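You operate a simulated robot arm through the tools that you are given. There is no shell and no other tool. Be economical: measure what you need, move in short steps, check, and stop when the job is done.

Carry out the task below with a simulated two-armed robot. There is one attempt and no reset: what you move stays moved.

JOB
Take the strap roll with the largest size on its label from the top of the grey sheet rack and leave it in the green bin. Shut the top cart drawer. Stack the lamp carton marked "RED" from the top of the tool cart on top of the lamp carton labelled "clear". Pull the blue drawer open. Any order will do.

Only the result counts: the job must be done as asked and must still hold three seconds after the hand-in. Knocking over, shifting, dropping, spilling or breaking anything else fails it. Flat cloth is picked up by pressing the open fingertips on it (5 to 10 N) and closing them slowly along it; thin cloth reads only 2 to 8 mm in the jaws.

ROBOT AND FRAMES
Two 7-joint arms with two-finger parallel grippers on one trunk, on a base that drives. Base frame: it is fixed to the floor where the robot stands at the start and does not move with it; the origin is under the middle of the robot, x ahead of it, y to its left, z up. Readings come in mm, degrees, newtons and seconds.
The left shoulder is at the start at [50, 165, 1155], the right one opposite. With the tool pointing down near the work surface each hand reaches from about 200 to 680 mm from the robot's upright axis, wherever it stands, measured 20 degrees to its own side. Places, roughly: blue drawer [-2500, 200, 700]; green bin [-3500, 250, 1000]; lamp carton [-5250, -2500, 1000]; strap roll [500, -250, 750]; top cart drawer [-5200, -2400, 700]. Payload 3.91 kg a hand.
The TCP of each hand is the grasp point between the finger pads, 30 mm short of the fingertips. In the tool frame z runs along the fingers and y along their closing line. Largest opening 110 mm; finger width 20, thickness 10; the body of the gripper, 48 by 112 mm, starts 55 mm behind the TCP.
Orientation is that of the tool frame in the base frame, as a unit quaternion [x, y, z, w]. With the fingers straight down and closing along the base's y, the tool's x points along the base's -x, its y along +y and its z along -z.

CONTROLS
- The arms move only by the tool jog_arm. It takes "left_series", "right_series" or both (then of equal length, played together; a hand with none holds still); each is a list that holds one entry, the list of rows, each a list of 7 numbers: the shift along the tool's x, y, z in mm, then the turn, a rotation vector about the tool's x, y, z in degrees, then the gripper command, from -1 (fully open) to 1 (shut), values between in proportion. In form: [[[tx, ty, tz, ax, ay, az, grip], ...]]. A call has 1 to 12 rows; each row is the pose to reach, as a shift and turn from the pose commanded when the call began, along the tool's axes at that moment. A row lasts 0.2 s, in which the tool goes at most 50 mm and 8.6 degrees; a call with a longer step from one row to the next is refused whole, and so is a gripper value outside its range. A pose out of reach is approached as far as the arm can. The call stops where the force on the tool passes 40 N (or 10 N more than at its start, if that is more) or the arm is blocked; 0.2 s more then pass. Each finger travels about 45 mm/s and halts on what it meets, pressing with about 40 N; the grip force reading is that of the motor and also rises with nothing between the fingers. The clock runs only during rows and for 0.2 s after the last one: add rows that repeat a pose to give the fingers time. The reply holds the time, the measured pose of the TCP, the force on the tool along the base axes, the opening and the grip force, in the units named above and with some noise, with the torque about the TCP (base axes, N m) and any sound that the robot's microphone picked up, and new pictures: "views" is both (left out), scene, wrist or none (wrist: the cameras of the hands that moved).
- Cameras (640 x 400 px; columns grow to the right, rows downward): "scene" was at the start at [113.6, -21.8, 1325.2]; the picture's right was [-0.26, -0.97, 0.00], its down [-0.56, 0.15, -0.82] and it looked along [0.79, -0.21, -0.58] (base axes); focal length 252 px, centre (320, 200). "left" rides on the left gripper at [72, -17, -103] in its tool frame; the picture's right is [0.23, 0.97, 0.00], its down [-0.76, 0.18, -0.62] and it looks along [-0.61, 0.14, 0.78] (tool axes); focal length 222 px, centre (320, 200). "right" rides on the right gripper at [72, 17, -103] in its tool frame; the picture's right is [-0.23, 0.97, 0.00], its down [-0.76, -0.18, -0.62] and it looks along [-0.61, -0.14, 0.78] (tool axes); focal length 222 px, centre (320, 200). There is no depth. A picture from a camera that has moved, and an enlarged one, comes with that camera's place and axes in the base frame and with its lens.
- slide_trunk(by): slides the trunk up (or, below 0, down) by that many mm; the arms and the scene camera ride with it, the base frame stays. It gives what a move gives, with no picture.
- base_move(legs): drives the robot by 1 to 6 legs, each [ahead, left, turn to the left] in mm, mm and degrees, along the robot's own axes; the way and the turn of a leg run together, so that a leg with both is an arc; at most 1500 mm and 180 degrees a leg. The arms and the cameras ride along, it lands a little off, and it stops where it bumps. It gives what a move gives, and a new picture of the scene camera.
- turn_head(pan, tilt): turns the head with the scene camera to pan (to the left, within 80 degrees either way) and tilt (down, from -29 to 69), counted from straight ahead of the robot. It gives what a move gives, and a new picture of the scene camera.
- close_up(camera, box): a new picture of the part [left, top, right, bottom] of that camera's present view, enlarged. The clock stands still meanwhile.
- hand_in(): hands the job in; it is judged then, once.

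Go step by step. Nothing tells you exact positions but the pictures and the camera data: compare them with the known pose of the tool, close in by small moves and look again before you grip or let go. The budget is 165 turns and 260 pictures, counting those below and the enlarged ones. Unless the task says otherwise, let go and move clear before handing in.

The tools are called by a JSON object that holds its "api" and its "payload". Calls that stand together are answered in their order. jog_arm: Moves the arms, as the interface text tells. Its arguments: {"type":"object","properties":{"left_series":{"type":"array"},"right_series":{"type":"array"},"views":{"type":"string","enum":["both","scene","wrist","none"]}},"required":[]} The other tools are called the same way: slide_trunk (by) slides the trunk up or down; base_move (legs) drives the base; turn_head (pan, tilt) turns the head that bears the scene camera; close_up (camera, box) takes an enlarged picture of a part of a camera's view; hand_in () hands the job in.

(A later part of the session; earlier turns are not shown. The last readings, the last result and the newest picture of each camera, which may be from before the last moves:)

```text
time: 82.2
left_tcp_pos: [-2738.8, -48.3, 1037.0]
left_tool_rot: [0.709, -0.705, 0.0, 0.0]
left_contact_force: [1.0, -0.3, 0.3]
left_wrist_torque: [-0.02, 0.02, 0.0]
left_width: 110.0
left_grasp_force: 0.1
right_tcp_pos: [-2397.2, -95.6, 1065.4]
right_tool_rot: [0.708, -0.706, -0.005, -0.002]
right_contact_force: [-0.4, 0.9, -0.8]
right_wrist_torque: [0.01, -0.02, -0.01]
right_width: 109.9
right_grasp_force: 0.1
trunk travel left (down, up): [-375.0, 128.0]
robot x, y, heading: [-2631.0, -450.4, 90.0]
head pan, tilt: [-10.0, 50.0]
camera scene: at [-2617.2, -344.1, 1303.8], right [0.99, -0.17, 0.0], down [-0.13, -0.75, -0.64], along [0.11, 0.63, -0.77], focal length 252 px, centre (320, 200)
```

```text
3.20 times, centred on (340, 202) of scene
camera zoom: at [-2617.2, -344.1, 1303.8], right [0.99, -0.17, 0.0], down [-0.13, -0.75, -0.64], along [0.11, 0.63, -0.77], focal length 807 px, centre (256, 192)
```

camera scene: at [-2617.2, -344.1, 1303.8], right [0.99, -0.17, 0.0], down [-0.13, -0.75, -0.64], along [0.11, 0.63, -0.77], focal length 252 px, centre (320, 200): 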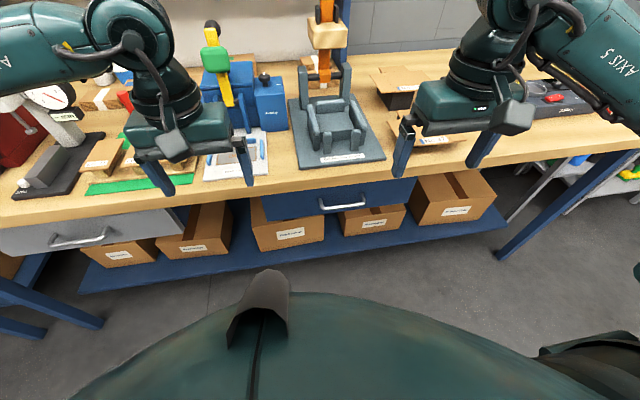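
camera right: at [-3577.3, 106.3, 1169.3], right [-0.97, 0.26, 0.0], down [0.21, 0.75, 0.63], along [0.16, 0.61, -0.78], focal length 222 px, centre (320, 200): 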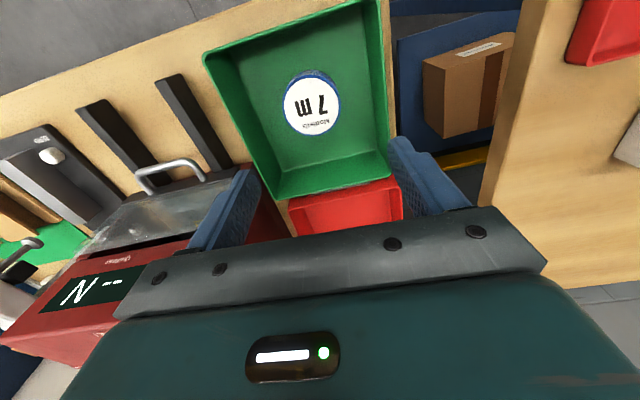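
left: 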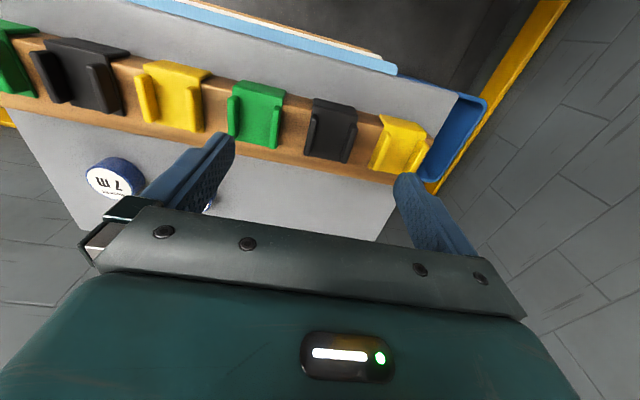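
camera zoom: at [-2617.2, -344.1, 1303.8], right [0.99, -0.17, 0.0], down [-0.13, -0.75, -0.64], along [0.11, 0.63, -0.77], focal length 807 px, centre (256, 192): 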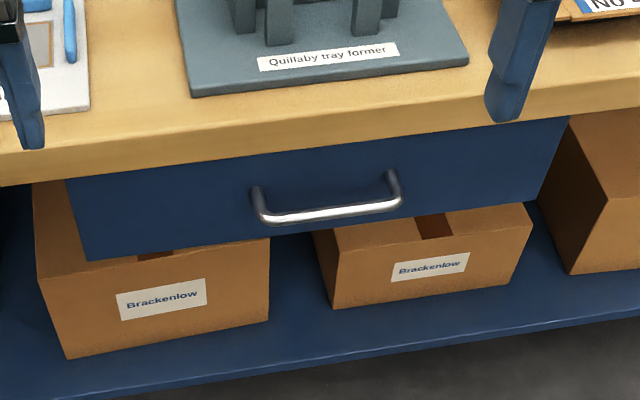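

The handle is a round U-bar with about 35 mm clearance. I'll back off a bit, lower the trunk, and turn the right hand to point forward with the jaws closing vertically.

{"api": "base_move", "payload": {"legs": [[-120, 0, 0]]}}

{"api": "slide_trunk", "payload": {"by": -250}}

{"api": "jog_arm", "payload": {"right_series": [[[-10, 0, 0, -4.6, -4.6, 4.6, -1], [-20, 0, 0, -9.2, -9.2, 9.2, -1], [-30, 0, 0, -13.8, -13.8, 13.8, -1], [-40, 0, 0, -18.4, -18.4, 18.4, -1], [-50, 0, 0, -23, -23, 23, -1], [-60, 0, 0, -27.6, -27.6, 27.6, -1], [-70, 0, 0, -32.2, -32.2, 32.2, -1], [-80, 0, 0, -36.8, -36.8, 36.8, -1], [-90, 0, 0, -41.4, -41.4, 41.4, -1], [-100, 0, 0, -46, -46, 46, -1], [-110, 0, 0, -50.6, -50.6, 50.6, -1], [-110, 0, 0, -54, -54, 54, -1]]]}}

```text
time: 83.5
left_tcp_pos: [-2740.1, -167.8, 1037.4]
left_tool_rot: [0.71, -0.704, -0.001, 0.0]
left_contact_force: [0.7, 0.0, 0.4]
left_wrist_torque: [0.0, 0.0, 0.02]
left_width: 110.0
left_grasp_force: 0.1
right_tcp_pos: [-2397.5, -215.6, 1066.1]
right_tool_rot: [0.709, -0.705, -0.005, -0.002]
right_contact_force: [-0.1, 0.0, 0.6]
right_wrist_torque: [0.03, 0.02, 0.02]
right_width: 110.0
right_grasp_force: 0.1
trunk travel left (down, up): [-375.0, 128.0]
robot x, y, heading: [-2627.2, -572.2, 90.3]
head pan, tilt: [-10.0, 50.0]
camera scene: at [-2616.8, -464.9, 1303.8], right [0.99, -0.17, 0.0], down [-0.13, -0.75, -0.64], along [0.11, 0.63, -0.77], focal length 252 px, centre (320, 200)
```

scene: 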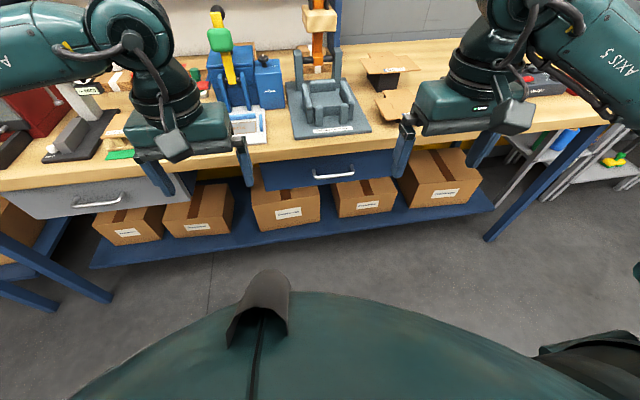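

```text
time: 86.0
left_tcp_pos: [-2739.6, -168.6, 786.4]
left_tool_rot: [0.71, -0.705, 0.0, 0.001]
left_contact_force: [-0.3, 0.1, -0.4]
left_wrist_torque: [0.02, -0.03, -0.02]
left_width: 109.9
left_grasp_force: 0.0
right_tcp_pos: [-2396.9, -214.1, 816.2]
right_tool_rot: [0.709, -0.705, -0.004, -0.002]
right_contact_force: [0.4, -0.3, -0.2]
right_wrist_torque: [-0.02, -0.01, 0.0]
right_width: 109.9
right_grasp_force: 0.1
trunk travel left (down, up): [-125.0, 378.0]
robot x, y, heading: [-2627.5, -569.4, 90.0]
head pan, tilt: [-10.0, 50.0]
```

```text
time: 88.6
left_tcp_pos: [-2739.3, -168.3, 786.6]
left_tool_rot: [0.71, -0.704, 0.0, 0.0]
left_contact_force: [0.7, -0.2, 0.6]
left_wrist_torque: [0.0, 0.0, -0.01]
left_width: 109.7
left_grasp_force: 0.1
right_tcp_pos: [-2397.2, -105.2, 817.8]
right_tool_rot: [-0.187, 0.778, 0.599, -0.002]
right_contact_force: [0.6, -0.1, 0.5]
right_wrist_torque: [0.02, 0.01, 0.02]
right_width: 109.9
right_grasp_force: 0.0
trunk travel left (down, up): [-125.0, 378.0]
robot x, y, heading: [-2631.3, -569.9, 90.2]
head pan, tilt: [-10.0, 50.0]
camera scene: at [-2616.8, -464.0, 1053.8], right [0.99, -0.17, 0.0], down [-0.13, -0.76, -0.64], along [0.11, 0.63, -0.77], focal length 252 px, centre (320, 200)
camera right: at [-2444.6, -218.9, 846.6], right [-0.07, 0.27, 0.96], down [0.9, -0.4, 0.18], along [0.43, 0.88, -0.22], focal length 222 px, centre (320, 200)
```

scene: 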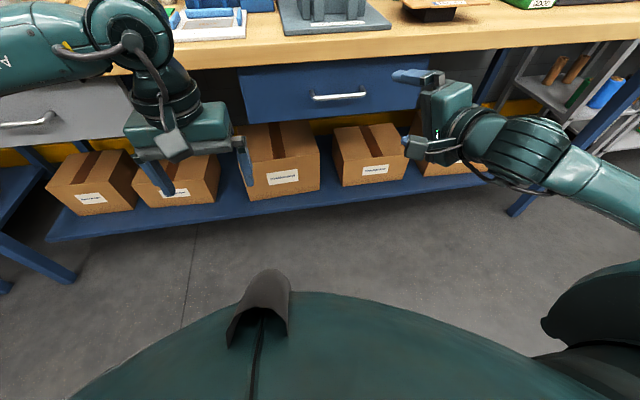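
right: 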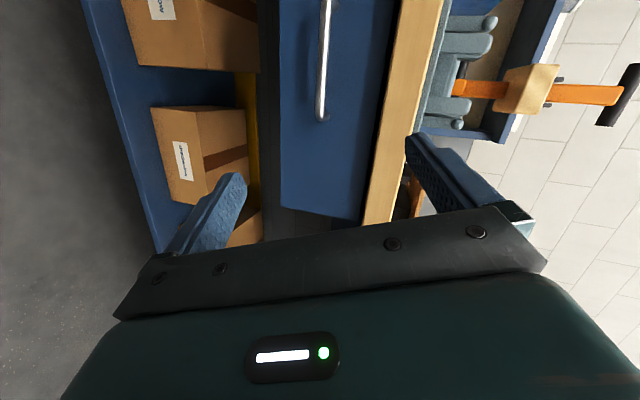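

The wrist turns nicely. I finish the rotation, then translate in clean axes.

{"api": "jog_arm", "payload": {"right_series": [[[0, 0, 0, -4.5, -4.5, 4.5, -1], [0, 0, 0, -9, -9, 9, -1], [0, 0, 0, -13, -13, 13, -1], [0, 0, 0, -15.3, -15.3, 15.3, -1], [0, 0, 0, -15.3, -15.3, 15.3, -1]]], "views": "wrist"}}

```text
time: 89.7
left_tcp_pos: [-2745.9, -169.2, 792.6]
left_tool_rot: [0.71, -0.704, 0.003, -0.006]
left_contact_force: [-0.3, 0.1, 0.4]
left_wrist_torque: [0.03, -0.02, -0.02]
left_width: 110.1
left_grasp_force: 0.1
right_tcp_pos: [-2349.2, -105.8, 857.5]
right_tool_rot: [-0.152, 0.67, 0.707, 0.168]
right_contact_force: [0.1, -0.6, 0.7]
right_wrist_torque: [-0.08, -0.01, 0.01]
right_width: 109.9
right_grasp_force: 0.1
right hand out of reach, approached as far as the arm can: row 1, 2, 4, 5
trunk travel left (down, up): [-125.0, 378.0]
robot x, y, heading: [-2632.9, -568.2, 90.5]
head pan, tilt: [-10.0, 50.0]
stopped in row 5 (right hand): the arm was blocked; the commanded pose is now the measured one
camera right: at [-2421.8, -206.8, 835.1], right [-0.23, -0.05, 0.97], down [0.76, -0.64, 0.14], along [0.61, 0.77, 0.18], focal length 222 px, centre (320, 200)
```

right: 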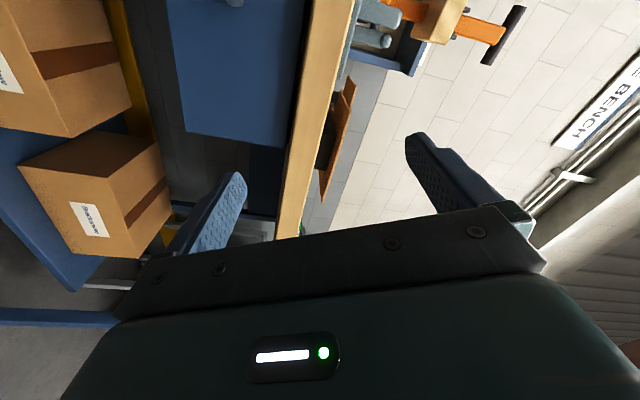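

The arm hit a limit and drifted up. I look at the scene before going on.

{"api": "turn_head", "payload": {"pan": -25, "tilt": 35}}

```text
time: 90.5
left_tcp_pos: [-2745.9, -169.4, 794.2]
left_tool_rot: [0.71, -0.704, 0.003, -0.006]
left_contact_force: [-0.7, -0.2, 0.7]
left_wrist_torque: [0.01, -0.01, 0.0]
left_width: 110.3
left_grasp_force: 0.0
right_tcp_pos: [-2348.9, -106.9, 859.4]
right_tool_rot: [-0.152, 0.669, 0.708, 0.169]
right_contact_force: [-0.5, -1.0, 0.0]
right_wrist_torque: [0.04, -0.01, 0.0]
right_width: 110.3
right_grasp_force: 0.0
trunk travel left (down, up): [-125.0, 378.0]
robot x, y, heading: [-2628.9, -573.3, 90.2]
head pan, tilt: [-25.0, 35.0]
camera scene: at [-2602.3, -463.8, 1082.9], right [0.91, -0.42, 0.01], down [-0.23, -0.52, -0.82], along [0.35, 0.75, -0.57], focal length 252 px, centre (320, 200)
```

scene: 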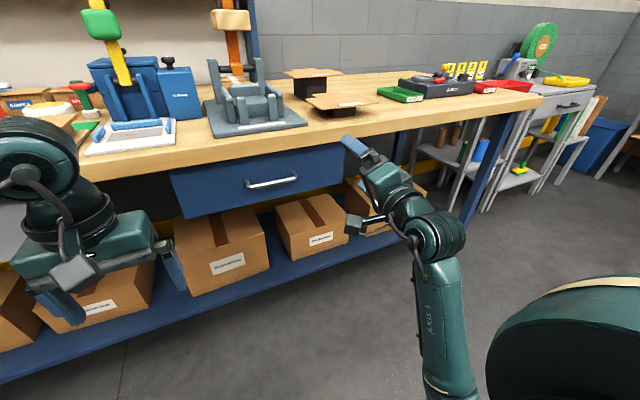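

The push seems to have come from the arm's own joint/body limit (the trunk lifted a bit). The previous pose was fine for gripping the bar, so I return to it.

{"api": "jog_arm", "payload": {"right_series": [[[16, -4, 0, 3.4, 5, 2.8, -1], [31, -8, -1, 6.8, 10, 5.5, -1], [46, -12, -1, 10.2, 15, 8.3, -1], [61, -16, -2, 13.5, 20, 11, -1], [61, -16, -2, 13.5, 20, 11, -1]]]}}

```text
time: 91.3
left_tcp_pos: [-2736.6, -166.6, 781.9]
left_tool_rot: [0.708, -0.706, -0.001, 0.003]
left_contact_force: [2.3, 1.0, -0.9]
left_wrist_torque: [-0.04, 0.12, 0.03]
left_width: 110.1
left_grasp_force: 0.0
right_tcp_pos: [-2398.4, -102.8, 798.3]
right_tool_rot: [-0.122, 0.757, 0.641, -0.03]
right_contact_force: [0.2, -0.5, -1.2]
right_wrist_torque: [0.13, 0.02, 0.11]
right_width: 110.0
right_grasp_force: 0.0
trunk travel left (down, up): [-125.0, 378.0]
robot x, y, heading: [-2626.5, -571.7, 90.6]
head pan, tilt: [-25.0, 35.0]
stopped in row 3 (right hand): the arm was blocked; the commanded pose is now the measured one
camera scene: at [-2589.2, -457.7, 1070.6], right [0.91, -0.42, 0.0], down [-0.24, -0.52, -0.82], along [0.34, 0.74, -0.58], focal length 252 px, centre (320, 200)
camera right: at [-2449.4, -215.3, 825.4], right [0.08, 0.2, 0.98], down [0.89, -0.46, 0.02], along [0.45, 0.87, -0.21], focal length 222 px, centre (320, 200)
```

scene: 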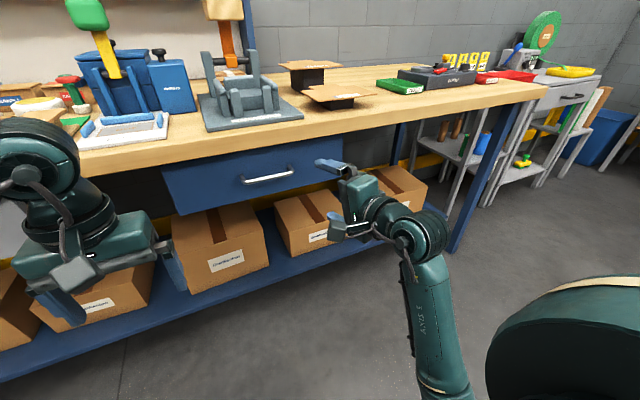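
right: 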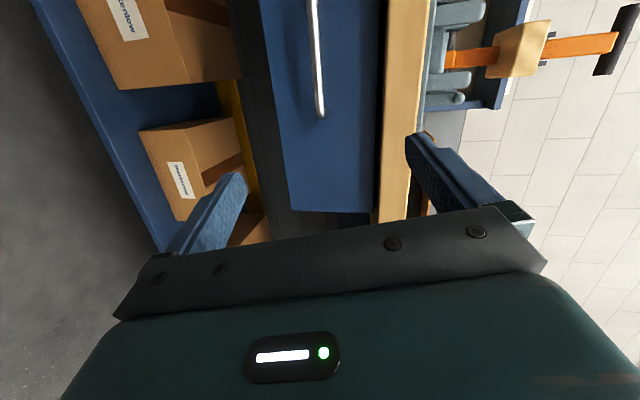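

The hand is back in a good posture, pointing at the bench. I let it settle and read the pose.

{"api": "jog_arm", "payload": {"right_series": [[[0, 0, 0, 0, 0, 0, -1], [0, 0, 0, 0, 0, 0, -1]]], "views": "scene"}}

```text
time: 91.9
left_tcp_pos: [-2740.1, -168.1, 787.0]
left_tool_rot: [0.709, -0.705, 0.0, 0.0]
left_contact_force: [-0.5, 0.2, 0.9]
left_wrist_torque: [0.0, -0.01, -0.01]
left_width: 110.1
left_grasp_force: 0.0
right_tcp_pos: [-2402.4, -103.0, 804.4]
right_tool_rot: [-0.123, 0.756, 0.642, -0.029]
right_contact_force: [0.3, 0.8, -0.4]
right_wrist_torque: [-0.02, 0.01, -0.02]
right_width: 110.0
right_grasp_force: 0.1
trunk travel left (down, up): [-125.0, 378.0]
robot x, y, heading: [-2627.6, -571.7, 90.4]
head pan, tilt: [-25.0, 35.0]
camera scene: at [-2593.2, -459.9, 1074.9], right [0.91, -0.42, 0.0], down [-0.24, -0.52, -0.82], along [0.34, 0.74, -0.57], focal length 252 px, centre (320, 200)
```

scene: 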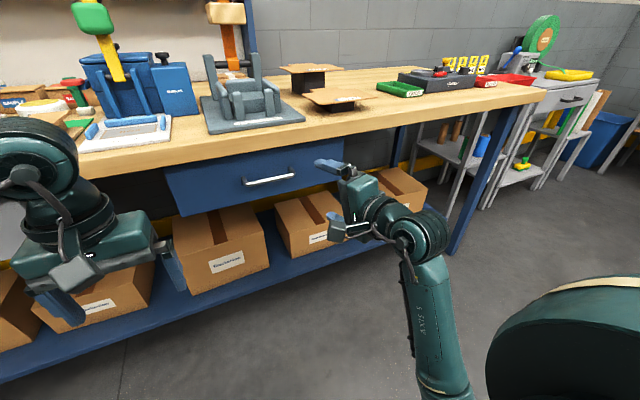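

Settled; the tool points ahead (slightly left and down) and the jaws close nearly vertically. I move to a point 60 mm short of the bar.

{"api": "jog_arm", "payload": {"right_series": [[[10, 0, 32, 0, 0, 0, -1], [20, -1, 64, 0, 0, 0, -1], [30, -1, 96, 0, 0, 0, -1], [39.5, -2, 126.6, 0, 0, 0, -1], [39.5, -2, 126.6, 0, 0, 0, -1]]]}}

```text
time: 92.6
left_tcp_pos: [-2742.6, -170.5, 796.2]
left_tool_rot: [0.71, -0.704, -0.001, -0.003]
left_contact_force: [0.2, 0.1, 0.3]
left_wrist_torque: [0.01, 0.01, 0.02]
left_width: 110.2
left_grasp_force: 0.1
right_tcp_pos: [-2370.6, -49.7, 780.8]
right_tool_rot: [-0.197, 0.764, 0.607, 0.094]
right_contact_force: [-0.5, 0.2, -1.0]
right_wrist_torque: [-0.02, 0.01, 0.0]
right_width: 110.1
right_grasp_force: 0.0
right hand out of reach, approached as far as the arm can: row 2, 3
trunk travel left (down, up): [-125.0, 378.0]
robot x, y, heading: [-2631.6, -569.4, 90.3]
head pan, tilt: [-25.0, 35.0]
stopped in row 3 (right hand): the arm was blocked; the commanded pose is now the measured one
camera scene: at [-2595.2, -463.1, 1082.6], right [0.91, -0.42, 0.0], down [-0.24, -0.52, -0.82], along [0.34, 0.75, -0.57], focal length 252 px, centre (320, 200)
camera right: at [-2432.4, -160.0, 794.3], right [-0.2, 0.22, 0.95], down [0.82, -0.49, 0.29], along [0.53, 0.84, -0.09], focal length 222 px, centre (320, 200)
```

scene: 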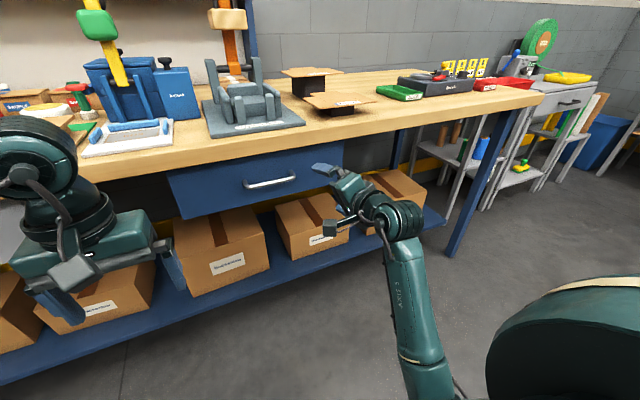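
right: 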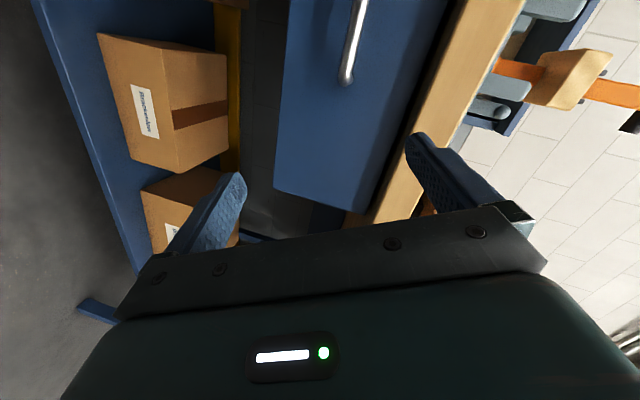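

The low trunk makes the elbow press against the base. I'll raise the trunk so the arm can be straighter, and then approach the handle from higher up.

{"api": "slide_trunk", "payload": {"by": 230}}

{"api": "turn_head", "payload": {"pan": -30, "tilt": 50}}

```text
time: 95.0
left_tcp_pos: [-2741.3, -167.9, 1017.1]
left_tool_rot: [0.711, -0.704, -0.001, -0.001]
left_contact_force: [0.4, 0.6, -0.3]
left_wrist_torque: [0.01, 0.04, -0.01]
left_width: 109.8
left_grasp_force: 0.0
right_tcp_pos: [-2371.7, -50.4, 1004.3]
right_tool_rot: [-0.197, 0.764, 0.607, 0.095]
right_contact_force: [1.0, -0.4, 0.0]
right_wrist_torque: [-0.01, 0.0, -0.05]
right_width: 110.0
right_grasp_force: 0.1
trunk travel left (down, up): [-355.0, 148.0]
robot x, y, heading: [-2630.7, -567.4, 90.4]
head pan, tilt: [-25.0, 35.0]
```

```text
time: 95.8
left_tcp_pos: [-2740.3, -167.8, 1018.7]
left_tool_rot: [0.71, -0.704, 0.0, -0.002]
left_contact_force: [-0.2, 0.5, 0.9]
left_wrist_torque: [0.03, -0.03, -0.02]
left_width: 109.9
left_grasp_force: 0.1
right_tcp_pos: [-2371.0, -50.7, 1004.1]
right_tool_rot: [-0.196, 0.763, 0.608, 0.095]
right_contact_force: [-0.3, 0.3, -0.5]
right_wrist_torque: [0.01, 0.04, -0.03]
right_width: 109.9
right_grasp_force: 0.1
trunk travel left (down, up): [-355.0, 148.0]
robot x, y, heading: [-2631.5, -570.8, 90.1]
head pan, tilt: [-30.0, 50.0]
camera scene: at [-2592.1, -473.1, 1283.8], right [0.87, -0.49, 0.0], down [-0.38, -0.67, -0.64], along [0.32, 0.56, -0.77], focal length 252 px, centre (320, 200)
```

scene: 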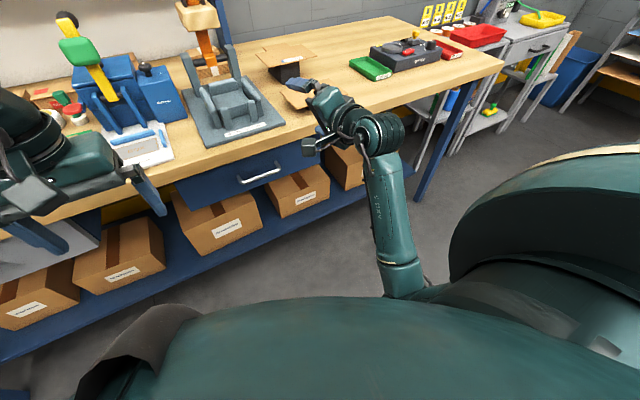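

The wrist seems limited in this roll direction. I'll turn the hand back to pointing down and try the opposite roll.

{"api": "jog_arm", "payload": {"right_series": [[[0, 0, 0, 4.2, 5.8, -4.7, -1], [0, 0, 0, 8.4, 11.6, -9.4, -1], [0, 0, 0, 12.6, 17.4, -14.1, -1], [0, 0, 0, 16.8, 23.2, -18.8, -1], [0, 0, 0, 21, 29, -23.5, -1], [0, 0, 0, 25.2, 34.8, -28.2, -1], [0, 0, 0, 29.4, 40.6, -32.9, -1], [0, 0, 0, 33.6, 46.4, -37.6, -1], [0, 0, 0, 37.8, 52.2, -42.3, -1], [0, 0, 0, 42, 58, -47, -1], [0, 0, 0, 46.7, 64, -51.6, -1], [0, 0, 0, 46.7, 64, -51.6, -1]]], "views": "scene"}}

```text
refused: row 11 steps farther than a row can; nothing moved
```

{"api": "jog_arm", "payload": {"right_series": [[[0, 0, 0, 4.2, 5.8, -4.7, -1], [0, 0, 0, 8.4, 11.6, -9.4, -1], [0, 0, 0, 12.6, 17.4, -14.1, -1], [0, 0, 0, 16.8, 23.2, -18.8, -1], [0, 0, 0, 21, 29, -23.5, -1], [0, 0, 0, 25.2, 34.8, -28.2, -1], [0, 0, 0, 29.4, 40.6, -32.9, -1], [0, 0, 0, 33.6, 46.4, -37.6, -1], [0, 0, 0, 37.8, 52.2, -42.3, -1], [0, 0, 0, 42, 58, -47, -1], [0, 0, 0, 46, 63, -51, -1], [0, 0, 0, 46.7, 64, -51.6, -1]]], "views": "scene"}}

```text
time: 98.4
left_tcp_pos: [-2740.7, -169.1, 1018.0]
left_tool_rot: [0.71, -0.704, -0.001, -0.002]
left_contact_force: [-0.4, -0.4, -0.4]
left_wrist_torque: [-0.02, 0.03, 0.03]
left_width: 110.2
left_grasp_force: 0.0
right_tcp_pos: [-2369.0, -52.2, 1005.9]
right_tool_rot: [0.708, -0.706, 0.001, 0.001]
right_contact_force: [0.9, 0.2, -0.7]
right_wrist_torque: [-0.03, -0.01, 0.01]
right_width: 109.8
right_grasp_force: 0.0
trunk travel left (down, up): [-355.0, 148.0]
robot x, y, heading: [-2632.0, -571.6, 90.4]
head pan, tilt: [-30.0, 50.0]
camera scene: at [-2592.0, -473.1, 1283.7], right [0.87, -0.49, 0.0], down [-0.38, -0.67, -0.64], along [0.32, 0.56, -0.77], focal length 252 px, centre (320, 200)
```

scene: 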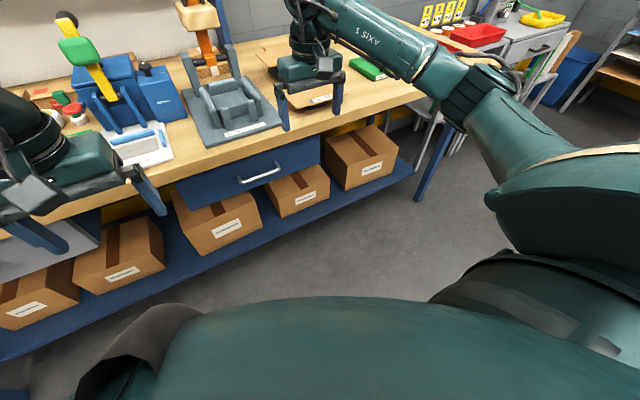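

Now the opposite roll direction, a first part of it.

{"api": "jog_arm", "payload": {"right_series": [[[0, 0, 0, 4.6, -4.6, -4.6, -1], [0, 0, 0, 9.2, -9.2, -9.2, -1], [0, 0, 0, 13.8, -13.8, -13.8, -1], [0, 0, 0, 18.4, -18.4, -18.4, -1], [0, 0, 0, 23, -23, -23, -1], [0, 0, 0, 27.6, -27.6, -27.6, -1], [0, 0, 0, 32.2, -32.2, -32.2, -1], [0, 0, 0, 36.8, -36.8, -36.8, -1], [0, 0, 0, 41.4, -41.4, -41.4, -1], [0, 0, 0, 46, -46, -46, -1], [0, 0, 0, 50.6, -50.6, -50.6, -1], [0, 0, 0, 54, -54, -54, -1]]], "views": "scene"}}

```text
time: 101.0
left_tcp_pos: [-2740.9, -168.8, 1018.7]
left_tool_rot: [0.71, -0.704, 0.0, -0.002]
left_contact_force: [1.2, -0.4, 0.2]
left_wrist_torque: [0.0, -0.01, -0.01]
left_width: 110.0
left_grasp_force: 0.0
right_tcp_pos: [-2397.9, -50.1, 1005.1]
right_tool_rot: [0.796, -0.209, -0.019, -0.568]
right_contact_force: [-0.8, 1.0, -0.8]
right_wrist_torque: [0.01, 0.03, 0.0]
right_width: 110.0
right_grasp_force: 0.0
right hand out of reach, approached as far as the arm can: row 11, 12
trunk travel left (down, up): [-355.0, 148.0]
robot x, y, heading: [-2629.5, -570.1, 90.1]
head pan, tilt: [-30.0, 50.0]
camera scene: at [-2593.4, -473.0, 1283.7], right [0.87, -0.49, 0.0], down [-0.38, -0.67, -0.64], along [0.32, 0.56, -0.77], focal length 252 px, centre (320, 200)
```

scene: 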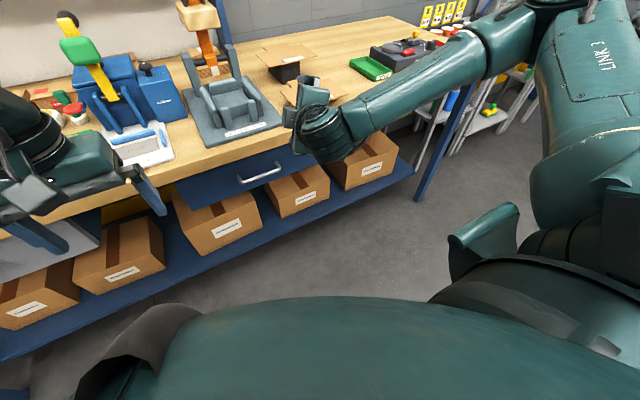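

This posture works: the elbow is out and high, and the tool points ahead and slightly down. I'll use trunk and base to bring the hand to the handle, keeping the arm rigid.

{"api": "slide_trunk", "payload": {"by": -232}}

{"api": "base_move", "payload": {"legs": [[0, 90, 0]]}}

{"api": "jog_arm", "payload": {"right_series": [[[0, 0, 0, 0, 0, 0, -1]]]}}

```text
time: 103.4
left_tcp_pos: [-2741.0, -167.7, 786.6]
left_tool_rot: [0.71, -0.704, -0.001, -0.001]
left_contact_force: [-0.5, 0.1, -0.2]
left_wrist_torque: [-0.03, 0.01, -0.04]
left_width: 109.9
left_grasp_force: 0.1
right_tcp_pos: [-2397.2, -51.0, 771.6]
right_tool_rot: [0.796, -0.209, -0.019, -0.567]
right_contact_force: [-0.1, 0.0, 0.1]
right_wrist_torque: [-0.01, 0.0, 0.0]
right_width: 109.6
right_grasp_force: 0.1
trunk travel left (down, up): [-123.0, 380.0]
robot x, y, heading: [-2629.6, -569.4, 90.2]
head pan, tilt: [-30.0, 50.0]
```

```text
time: 104.9
left_tcp_pos: [-2830.6, -167.7, 786.7]
left_tool_rot: [0.71, -0.704, -0.001, -0.001]
left_contact_force: [0.5, -0.4, 0.4]
left_wrist_torque: [0.0, -0.01, 0.0]
left_width: 110.0
left_grasp_force: 0.0
right_tcp_pos: [-2488.3, -51.6, 772.1]
right_tool_rot: [0.797, -0.209, -0.018, -0.567]
right_contact_force: [-1.1, 0.5, 0.2]
right_wrist_torque: [0.0, -0.03, -0.03]
right_width: 109.8
right_grasp_force: 0.0
trunk travel left (down, up): [-123.0, 380.0]
robot x, y, heading: [-2717.8, -571.8, 90.4]
head pan, tilt: [-30.0, 50.0]
camera scene: at [-2682.4, -473.6, 1051.7], right [0.87, -0.49, 0.0], down [-0.38, -0.67, -0.64], along [0.32, 0.56, -0.77], focal length 252 px, centre (320, 200)
```

scene: 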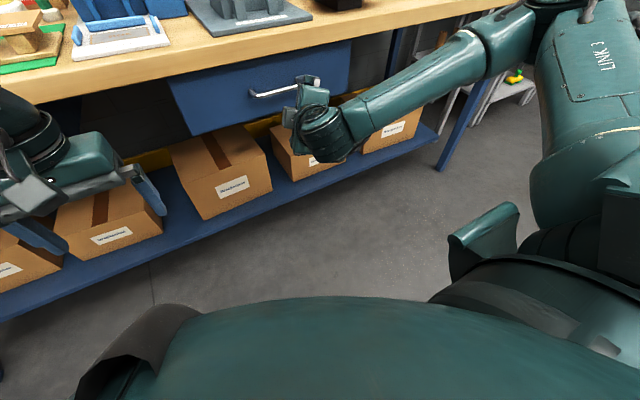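

```text
time: 105.3
left_tcp_pos: [-2831.7, -167.2, 786.9]
left_tool_rot: [0.71, -0.705, 0.0, -0.002]
left_contact_force: [-0.1, 0.4, -0.1]
left_wrist_torque: [-0.01, -0.01, 0.0]
left_width: 110.2
left_grasp_force: 0.1
right_tcp_pos: [-2486.7, -50.5, 773.6]
right_tool_rot: [0.797, -0.209, -0.018, -0.567]
right_contact_force: [0.5, 0.5, -0.2]
right_wrist_torque: [0.01, -0.02, 0.0]
right_width: 109.8
right_grasp_force: 0.1
trunk travel left (down, up): [-123.0, 380.0]
robot x, y, heading: [-2718.0, -577.2, 90.3]
head pan, tilt: [-30.0, 50.0]
camera scene: at [-2682.4, -473.6, 1051.7], right [0.87, -0.49, 0.0], down [-0.38, -0.67, -0.64], along [0.32, 0.56, -0.77], focal length 252 px, centre (320, 200)
camera right: at [-2447.6, -172.3, 775.0], right [-0.55, -0.19, -0.81], down [-0.76, -0.28, 0.58], along [-0.34, 0.94, 0.01], focal length 222 px, centre (320, 200)
```

scene: 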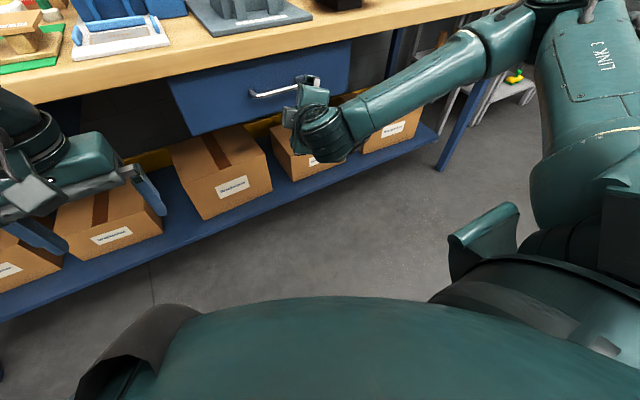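
right: 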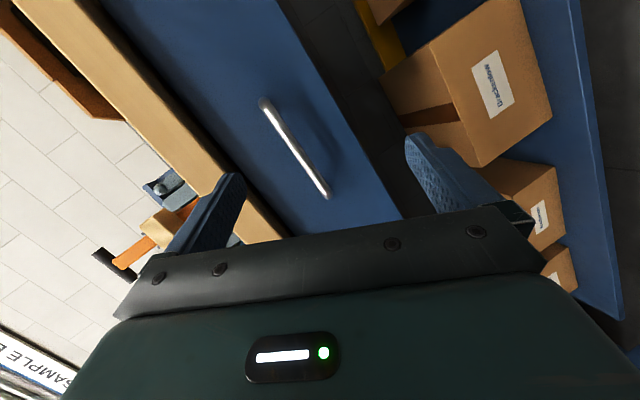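

The wrist view confirms the bar at about [-2475, 73, 766]. I'll drive ahead about 100 mm so that the bar lies between the fingers.

{"api": "base_move", "payload": {"legs": [[85, 0, 0]]}}

{"api": "jog_arm", "payload": {"right_series": [[[0, 0, 0, 0, 0, 0, -1]]]}}

```text
time: 106.3
left_tcp_pos: [-2832.3, -83.5, 786.6]
left_tool_rot: [0.71, -0.704, -0.001, -0.002]
left_contact_force: [0.6, -0.1, 0.4]
left_wrist_torque: [0.03, 0.0, 0.0]
left_width: 110.2
left_grasp_force: 0.0
right_tcp_pos: [-2488.2, 33.4, 772.2]
right_tool_rot: [0.796, -0.21, -0.018, -0.567]
right_contact_force: [-0.5, 0.4, -0.2]
right_wrist_torque: [0.01, -0.01, -0.03]
right_width: 110.0
right_grasp_force: 0.1
trunk travel left (down, up): [-123.0, 380.0]
robot x, y, heading: [-2719.0, -487.2, 90.1]
head pan, tilt: [-30.0, 50.0]
camera scene: at [-2683.0, -388.9, 1051.7], right [0.87, -0.49, 0.0], down [-0.38, -0.67, -0.64], along [0.32, 0.56, -0.77], focal length 252 px, centre (320, 200)
```

scene: 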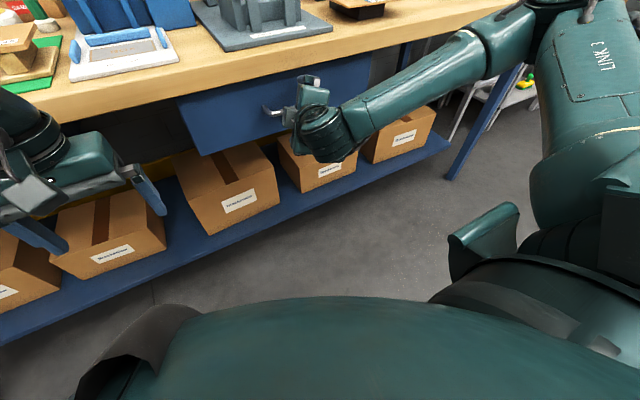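

```text
time: 106.7
left_tcp_pos: [-2832.4, -84.1, 785.7]
left_tool_rot: [0.71, -0.704, 0.0, -0.002]
left_contact_force: [0.1, -0.2, 0.1]
left_wrist_torque: [-0.05, 0.0, 0.02]
left_width: 110.2
left_grasp_force: 0.1
right_tcp_pos: [-2488.7, 34.1, 773.3]
right_tool_rot: [0.796, -0.209, -0.018, -0.567]
right_contact_force: [0.3, -0.3, 0.1]
right_wrist_torque: [0.01, -0.02, 0.0]
right_width: 109.9
right_grasp_force: 0.1
trunk travel left (down, up): [-123.0, 380.0]
robot x, y, heading: [-2718.9, -485.6, 90.7]
head pan, tilt: [-30.0, 50.0]
camera scene: at [-2683.0, -388.8, 1051.7], right [0.87, -0.49, 0.0], down [-0.38, -0.67, -0.64], along [0.32, 0.56, -0.77], focal length 252 px, centre (320, 200)
camera right: at [-2448.2, -87.5, 775.0], right [-0.55, -0.19, -0.81], down [-0.76, -0.28, 0.58], along [-0.34, 0.94, 0.01], focal length 222 px, centre (320, 200)
```

scene: 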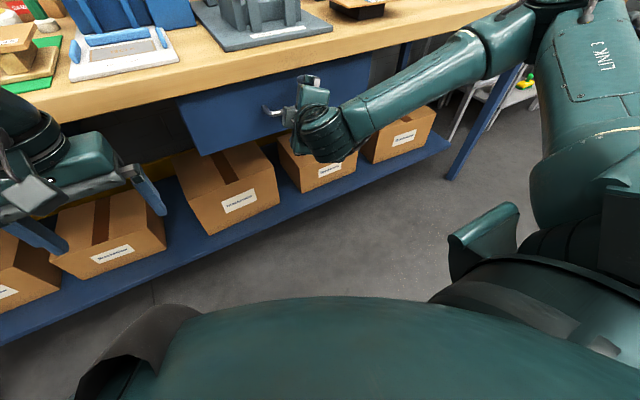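
right: 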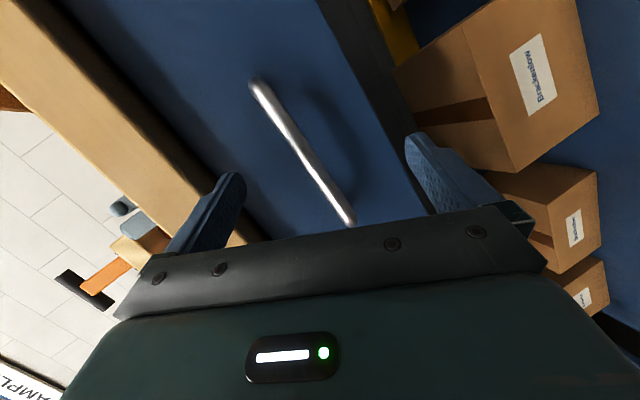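

The bar lies between the fingers, about 35 mm ahead of the TCP. A bit further ahead, then close.

{"api": "base_move", "payload": {"legs": [[18, 0, 0]]}}

{"api": "jog_arm", "payload": {"right_series": [[[0, 0, 0, 0, 0, 0, -0.5], [0, 0, 0, 0, 0, 0, 0], [0, 0, 0, 0, 0, 0, 0.4], [0, 0, 0, 0, 0, 0, 0.7], [0, 0, 0, 0, 0, 0, 1], [0, 0, 0, 0, 0, 0, 1], [0, 0, 0, 0, 0, 0, 1], [0, 0, 0, 0, 0, 0, 1]]]}}

```text
time: 107.5
left_tcp_pos: [-2831.6, -66.2, 786.4]
left_tool_rot: [0.71, -0.705, -0.001, -0.002]
left_contact_force: [-0.8, -0.3, -0.2]
left_wrist_torque: [-0.02, -0.01, -0.01]
left_width: 110.3
left_grasp_force: 0.1
right_tcp_pos: [-2487.6, 52.0, 772.9]
right_tool_rot: [0.796, -0.209, -0.018, -0.567]
right_contact_force: [-1.1, -0.9, 0.1]
right_wrist_torque: [0.01, -0.02, -0.04]
right_width: 110.1
right_grasp_force: 0.0
trunk travel left (down, up): [-123.0, 380.0]
robot x, y, heading: [-2719.3, -467.7, 90.4]
head pan, tilt: [-30.0, 50.0]
camera scene: at [-2683.1, -371.1, 1051.7], right [0.87, -0.49, 0.0], down [-0.38, -0.67, -0.64], along [0.32, 0.56, -0.77], focal length 252 px, centre (320, 200)
```

scene: 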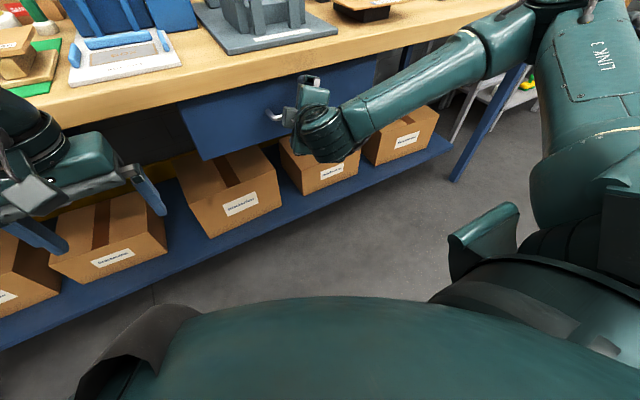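

```text
time: 109.3
left_tcp_pos: [-2832.0, -66.6, 787.0]
left_tool_rot: [0.71, -0.704, 0.0, -0.002]
left_contact_force: [0.2, -0.6, -0.8]
left_wrist_torque: [-0.03, 0.04, -0.03]
left_width: 109.7
left_grasp_force: 0.0
right_tcp_pos: [-2489.1, 52.2, 772.5]
right_tool_rot: [0.797, -0.209, -0.019, -0.567]
right_contact_force: [0.3, -0.4, -0.2]
right_wrist_torque: [0.0, -1.04, 0.34]
right_width: 19.9
right_grasp_force: 45.0
trunk travel left (down, up): [-123.0, 380.0]
robot x, y, heading: [-2722.8, -468.7, 90.6]
head pan, tilt: [-30.0, 50.0]
camera scene: at [-2683.2, -371.1, 1051.7], right [0.87, -0.49, 0.0], down [-0.38, -0.67, -0.64], along [0.32, 0.56, -0.77], focal length 252 px, centre (320, 200)
camera right: at [-2448.4, -69.7, 775.0], right [-0.55, -0.19, -0.81], down [-0.76, -0.28, 0.58], along [-0.34, 0.94, 0.01], focal length 222 px, centre (320, 200)
```

scene: 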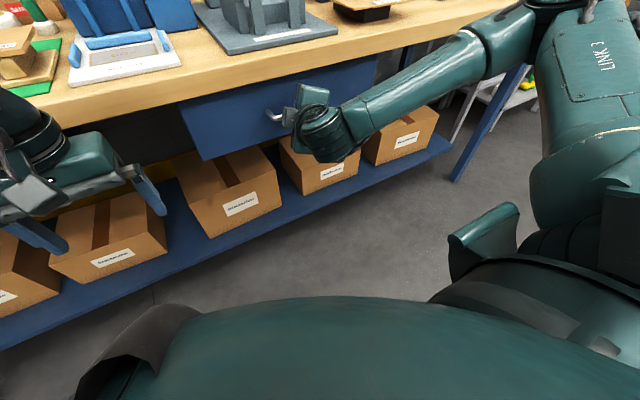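
right: 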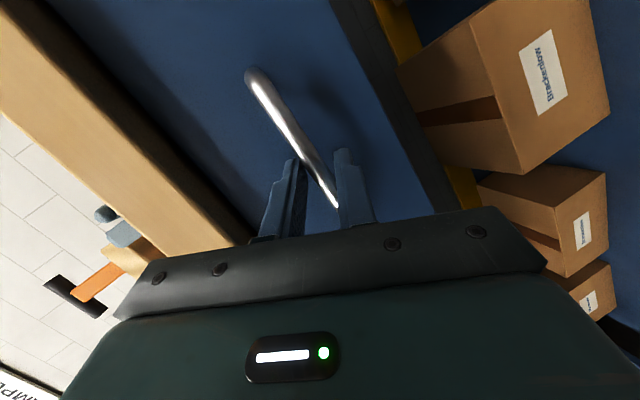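

The bar is gripped. I pull by driving the base straight back.

{"api": "base_move", "payload": {"legs": [[-120, 0, 0]]}}

```text
time: 110.6
left_tcp_pos: [-2831.7, -184.9, 786.2]
left_tool_rot: [0.711, -0.704, -0.001, -0.002]
left_contact_force: [0.1, -0.7, -0.5]
left_wrist_torque: [-0.03, -0.01, -0.04]
left_width: 110.2
left_grasp_force: 0.0
right_tcp_pos: [-2488.5, -67.0, 772.1]
right_tool_rot: [0.797, -0.208, -0.018, -0.567]
right_contact_force: [1.1, -0.2, -0.7]
right_wrist_torque: [0.01, -1.46, -0.16]
right_width: 19.6
right_grasp_force: 44.8
trunk travel left (down, up): [-123.0, 380.0]
robot x, y, heading: [-2721.6, -585.6, 90.5]
head pan, tilt: [-30.0, 50.0]
camera scene: at [-2682.5, -489.9, 1051.7], right [0.87, -0.49, 0.0], down [-0.38, -0.67, -0.64], along [0.32, 0.56, -0.77], focal length 252 px, centre (320, 200)
```

scene: 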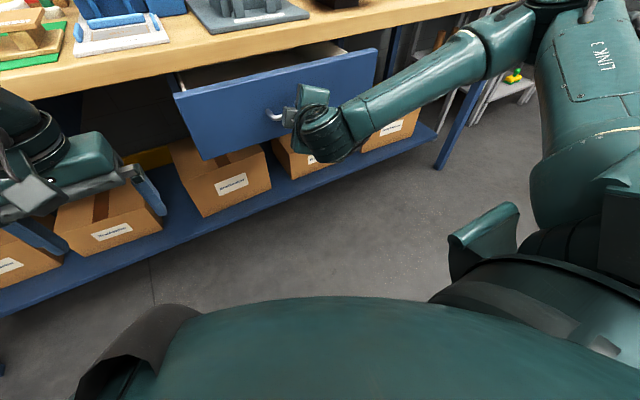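

The drawer comes along with the hand. I pull further.

{"api": "base_move", "payload": {"legs": [[-110, 0, 0]]}}

```text
time: 111.8
left_tcp_pos: [-2826.8, -268.8, 785.8]
left_tool_rot: [0.714, -0.7, 0.0, -0.002]
left_contact_force: [0.8, -1.2, -0.4]
left_wrist_torque: [0.07, -0.03, -0.03]
left_width: 109.8
left_grasp_force: 0.1
right_tcp_pos: [-2488.3, -148.0, 772.9]
right_tool_rot: [0.799, -0.2, -0.024, -0.567]
right_contact_force: [-20.7, 2.3, -4.0]
right_wrist_torque: [-0.05, -1.21, -0.22]
right_width: 19.8
right_grasp_force: 44.8
trunk travel left (down, up): [-123.0, 380.0]
robot x, y, heading: [-2714.5, -666.8, 91.3]
head pan, tilt: [-30.0, 50.0]
camera scene: at [-2675.4, -571.8, 1051.7], right [0.87, -0.48, 0.0], down [-0.37, -0.67, -0.64], along [0.31, 0.56, -0.77], focal length 252 px, centre (320, 200)
```

scene: 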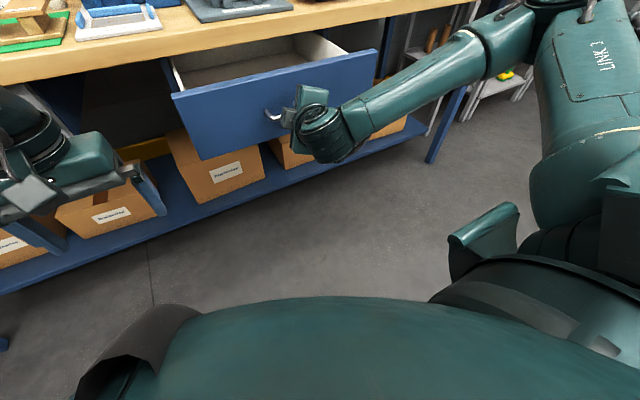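

The drawer has reached its end stop after 200 mm. I release the bar and back straight away.

{"api": "jog_arm", "payload": {"right_series": [[[0, 0, 0, 0, 0, 0, 0.5], [0, 0, 0, 0, 0, 0, 0], [0, 0, 0, 0, 0, 0, -0.5], [0, 0, 0, 0, 0, 0, -1], [0, 0, 0, 0, 0, 0, -1], [0, 0, 0, 0, 0, 0, -1]]], "views": "wrist"}}

{"api": "turn_head", "payload": {"pan": 80, "tilt": 35}}

```text
time: 113.2
left_tcp_pos: [-2826.3, -268.6, 786.6]
left_tool_rot: [0.715, -0.7, 0.0, -0.002]
left_contact_force: [0.4, -0.5, 0.1]
left_wrist_torque: [-0.01, -0.01, 0.03]
left_width: 110.1
left_grasp_force: 0.1
right_tcp_pos: [-2487.3, -147.4, 771.9]
right_tool_rot: [0.799, -0.202, -0.025, -0.566]
right_contact_force: [-1.2, 0.0, -1.4]
right_wrist_torque: [0.01, -0.04, -0.02]
right_width: 110.2
right_grasp_force: 0.1
trunk travel left (down, up): [-123.0, 380.0]
robot x, y, heading: [-2714.0, -667.9, 90.8]
head pan, tilt: [-30.0, 50.0]
camera right: at [-2444.5, -268.0, 774.9], right [-0.55, -0.2, -0.81], down [-0.75, -0.3, 0.59], along [-0.36, 0.93, 0.01], focal length 222 px, centre (320, 200)
```

right: 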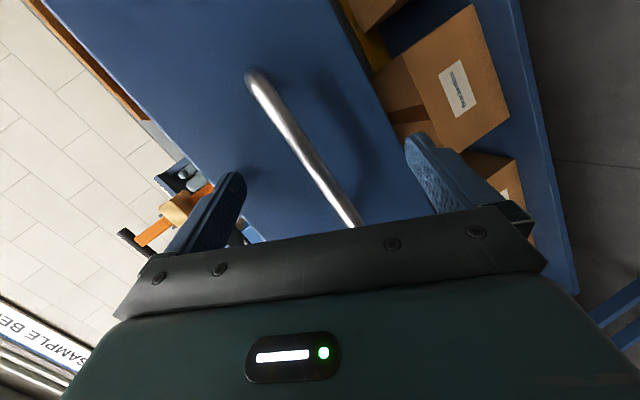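

```text
time: 115.0
left_tcp_pos: [-2826.4, -269.0, 787.4]
left_tool_rot: [0.714, -0.7, -0.001, -0.002]
left_contact_force: [-0.4, -0.1, 0.6]
left_wrist_torque: [0.02, 0.03, -0.03]
left_width: 110.2
left_grasp_force: 0.1
right_tcp_pos: [-2487.1, -147.1, 771.5]
right_tool_rot: [0.799, -0.201, -0.025, -0.566]
right_contact_force: [0.1, -0.2, -0.8]
right_wrist_torque: [0.01, -0.03, -0.01]
right_width: 109.8
right_grasp_force: 0.2
trunk travel left (down, up): [-123.0, 380.0]
robot x, y, heading: [-2710.7, -667.6, 91.1]
head pan, tilt: [80.0, 35.0]
camera scene: at [-2798.4, -625.5, 1073.5], right [0.16, 0.99, 0.0], down [0.57, -0.09, -0.82], along [-0.81, 0.13, -0.57], focal length 252 px, centre (320, 200)
```

scene: 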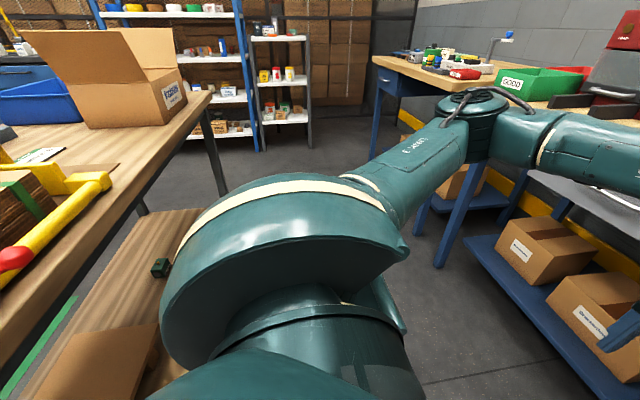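

The table behind-left is rather close, so I retract with the arm rather than the base, then look.

{"api": "jog_arm", "payload": {"right_series": [[[6, 5, -18, 0, 0, 0, -1], [12, 10, -37, 0, 0, 0, -1], [19, 16, -55, 0, 0, 0, -1], [25, 21, -73, 0, 0, 0, -1], [30, 26, -90, 0, 0, 0, -1], [30, 26, -90, 0, 0, 0, -1]]], "views": "wrist"}}

{"api": "turn_head", "payload": {"pan": -10, "tilt": 45}}

```text
time: 116.4
left_tcp_pos: [-2826.8, -268.0, 786.8]
left_tool_rot: [0.714, -0.7, 0.0, -0.002]
left_contact_force: [0.3, 0.4, -0.2]
left_wrist_torque: [0.01, 0.0, 0.01]
left_width: 110.0
left_grasp_force: 0.0
right_tcp_pos: [-2487.8, -226.6, 770.9]
right_tool_rot: [0.799, -0.201, -0.024, -0.566]
right_contact_force: [0.0, 0.6, 0.7]
right_wrist_torque: [0.02, 0.0, 0.01]
right_width: 109.9
right_grasp_force: 0.1
right hand out of reach, approached as far as the arm can: row 5, 6
trunk travel left (down, up): [-123.0, 380.0]
robot x, y, heading: [-2706.2, -666.3, 90.9]
head pan, tilt: [80.0, 35.0]
camera right: at [-2445.2, -347.4, 773.4], right [-0.55, -0.2, -0.81], down [-0.75, -0.3, 0.59], along [-0.36, 0.93, 0.01], focal length 222 px, centre (320, 200)
```

right: 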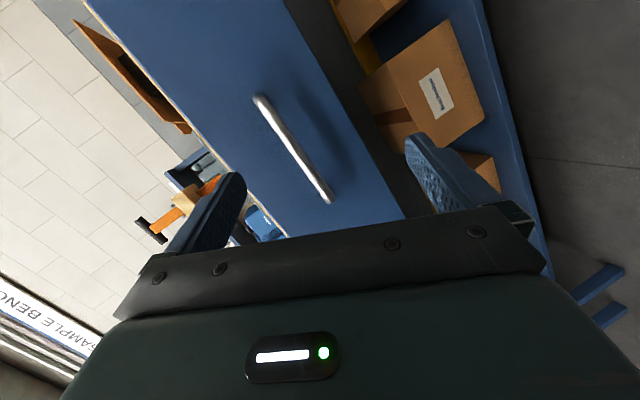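

```text
time: 118.1
left_tcp_pos: [-2826.5, -268.6, 786.4]
left_tool_rot: [0.714, -0.7, -0.001, -0.002]
left_contact_force: [0.1, -1.0, -0.3]
left_wrist_torque: [0.0, 0.01, -0.04]
left_width: 109.8
left_grasp_force: 0.0
right_tcp_pos: [-2487.4, -227.4, 771.2]
right_tool_rot: [0.799, -0.201, -0.024, -0.567]
right_contact_force: [-0.1, -0.6, 0.4]
right_wrist_torque: [-0.01, 0.03, -0.01]
right_width: 110.0
right_grasp_force: 0.2
trunk travel left (down, up): [-123.0, 380.0]
robot x, y, heading: [-2714.9, -671.3, 90.9]
head pan, tilt: [-10.0, 45.0]
camera scene: at [-2698.8, -558.9, 1058.6], right [0.99, -0.16, 0.0], down [-0.11, -0.7, -0.71], along [0.11, 0.7, -0.71], focal length 252 px, centre (320, 200)
```

scene: 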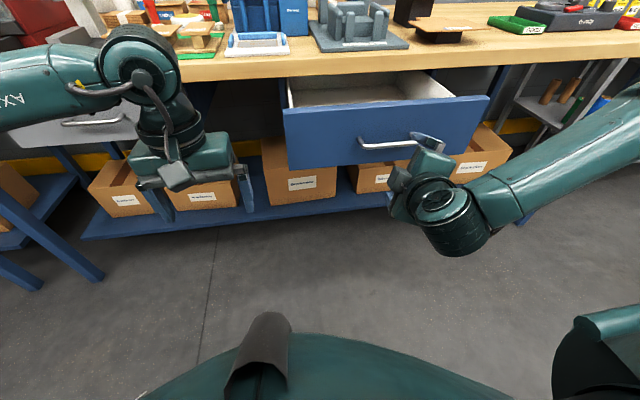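

The blue drawer stays open and the hand is clear. I raise the trunk and turn the right hand back to pointing down for driving.

{"api": "slide_trunk", "payload": {"by": 250}}

{"api": "jog_arm", "payload": {"right_series": [[[0, 0, 0, -4.46, 4.81, 4.86, -1], [0, 0, 0, -8.93, 9.62, 9.71, -1], [0, 0, 0, -13.39, 14.43, 14.56, -1], [0, 0, 0, -17.85, 19.24, 19.42, -1], [0, 0, 0, -22.3, 24.05, 24.27, -1], [0, 0, 0, -26.8, 28.85, 29.13, -1], [0, 0, 0, -31.2, 33.66, 33.98, -1], [0, 0, 0, -35.7, 38.5, 38.8, -1], [0, 0, 0, -40.2, 43.3, 43.7, -1], [0, 0, 0, -44.6, 48.1, 48.5, -1], [0, 0, 0, -49.1, 52.9, 53.4, -1], [0, 0, 0, -49.1, 52.9, 53.4, -1]]], "views": "scene"}}

```text
time: 120.7
left_tcp_pos: [-2825.9, -268.6, 1036.7]
left_tool_rot: [0.714, -0.7, -0.001, -0.002]
left_contact_force: [0.2, -0.6, -0.9]
left_wrist_torque: [0.0, 0.0, 0.01]
left_width: 110.3
left_grasp_force: 0.1
right_tcp_pos: [-2487.0, -227.1, 1019.3]
right_tool_rot: [0.799, -0.202, -0.024, -0.566]
right_contact_force: [0.6, 0.3, -0.7]
right_wrist_torque: [0.0, 0.0, 0.02]
right_width: 110.1
right_grasp_force: 0.0
trunk travel left (down, up): [-373.0, 130.0]
robot x, y, heading: [-2709.8, -667.4, 90.8]
head pan, tilt: [-10.0, 45.0]
```

```text
time: 123.3
left_tcp_pos: [-2827.9, -267.8, 1037.8]
left_tool_rot: [0.715, -0.699, -0.001, -0.001]
left_contact_force: [-1.2, -0.1, -0.5]
left_wrist_torque: [-0.02, 0.06, 0.01]
left_width: 110.1
left_grasp_force: 0.1
right_tcp_pos: [-2486.8, -226.4, 1021.4]
right_tool_rot: [0.71, -0.704, -0.001, 0.002]
right_contact_force: [0.5, -0.8, -0.3]
right_wrist_torque: [0.03, -0.02, -0.01]
right_width: 109.8
right_grasp_force: 0.0
trunk travel left (down, up): [-373.0, 130.0]
robot x, y, heading: [-2710.8, -669.5, 91.0]
head pan, tilt: [-10.0, 45.0]
camera scene: at [-2698.8, -559.0, 1308.7], right [0.99, -0.16, 0.0], down [-0.11, -0.7, -0.71], along [0.11, 0.7, -0.71], focal length 252 px, centre (320, 200)
```

scene: 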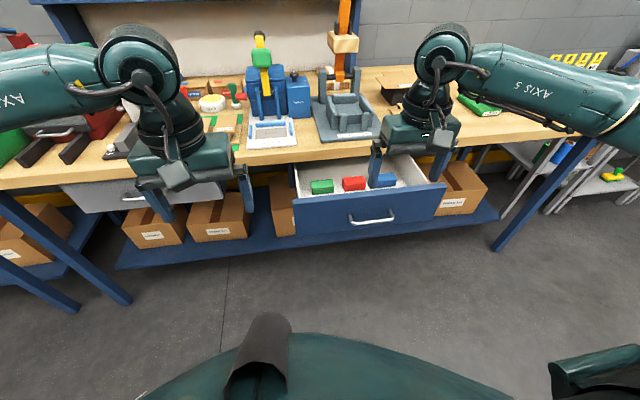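

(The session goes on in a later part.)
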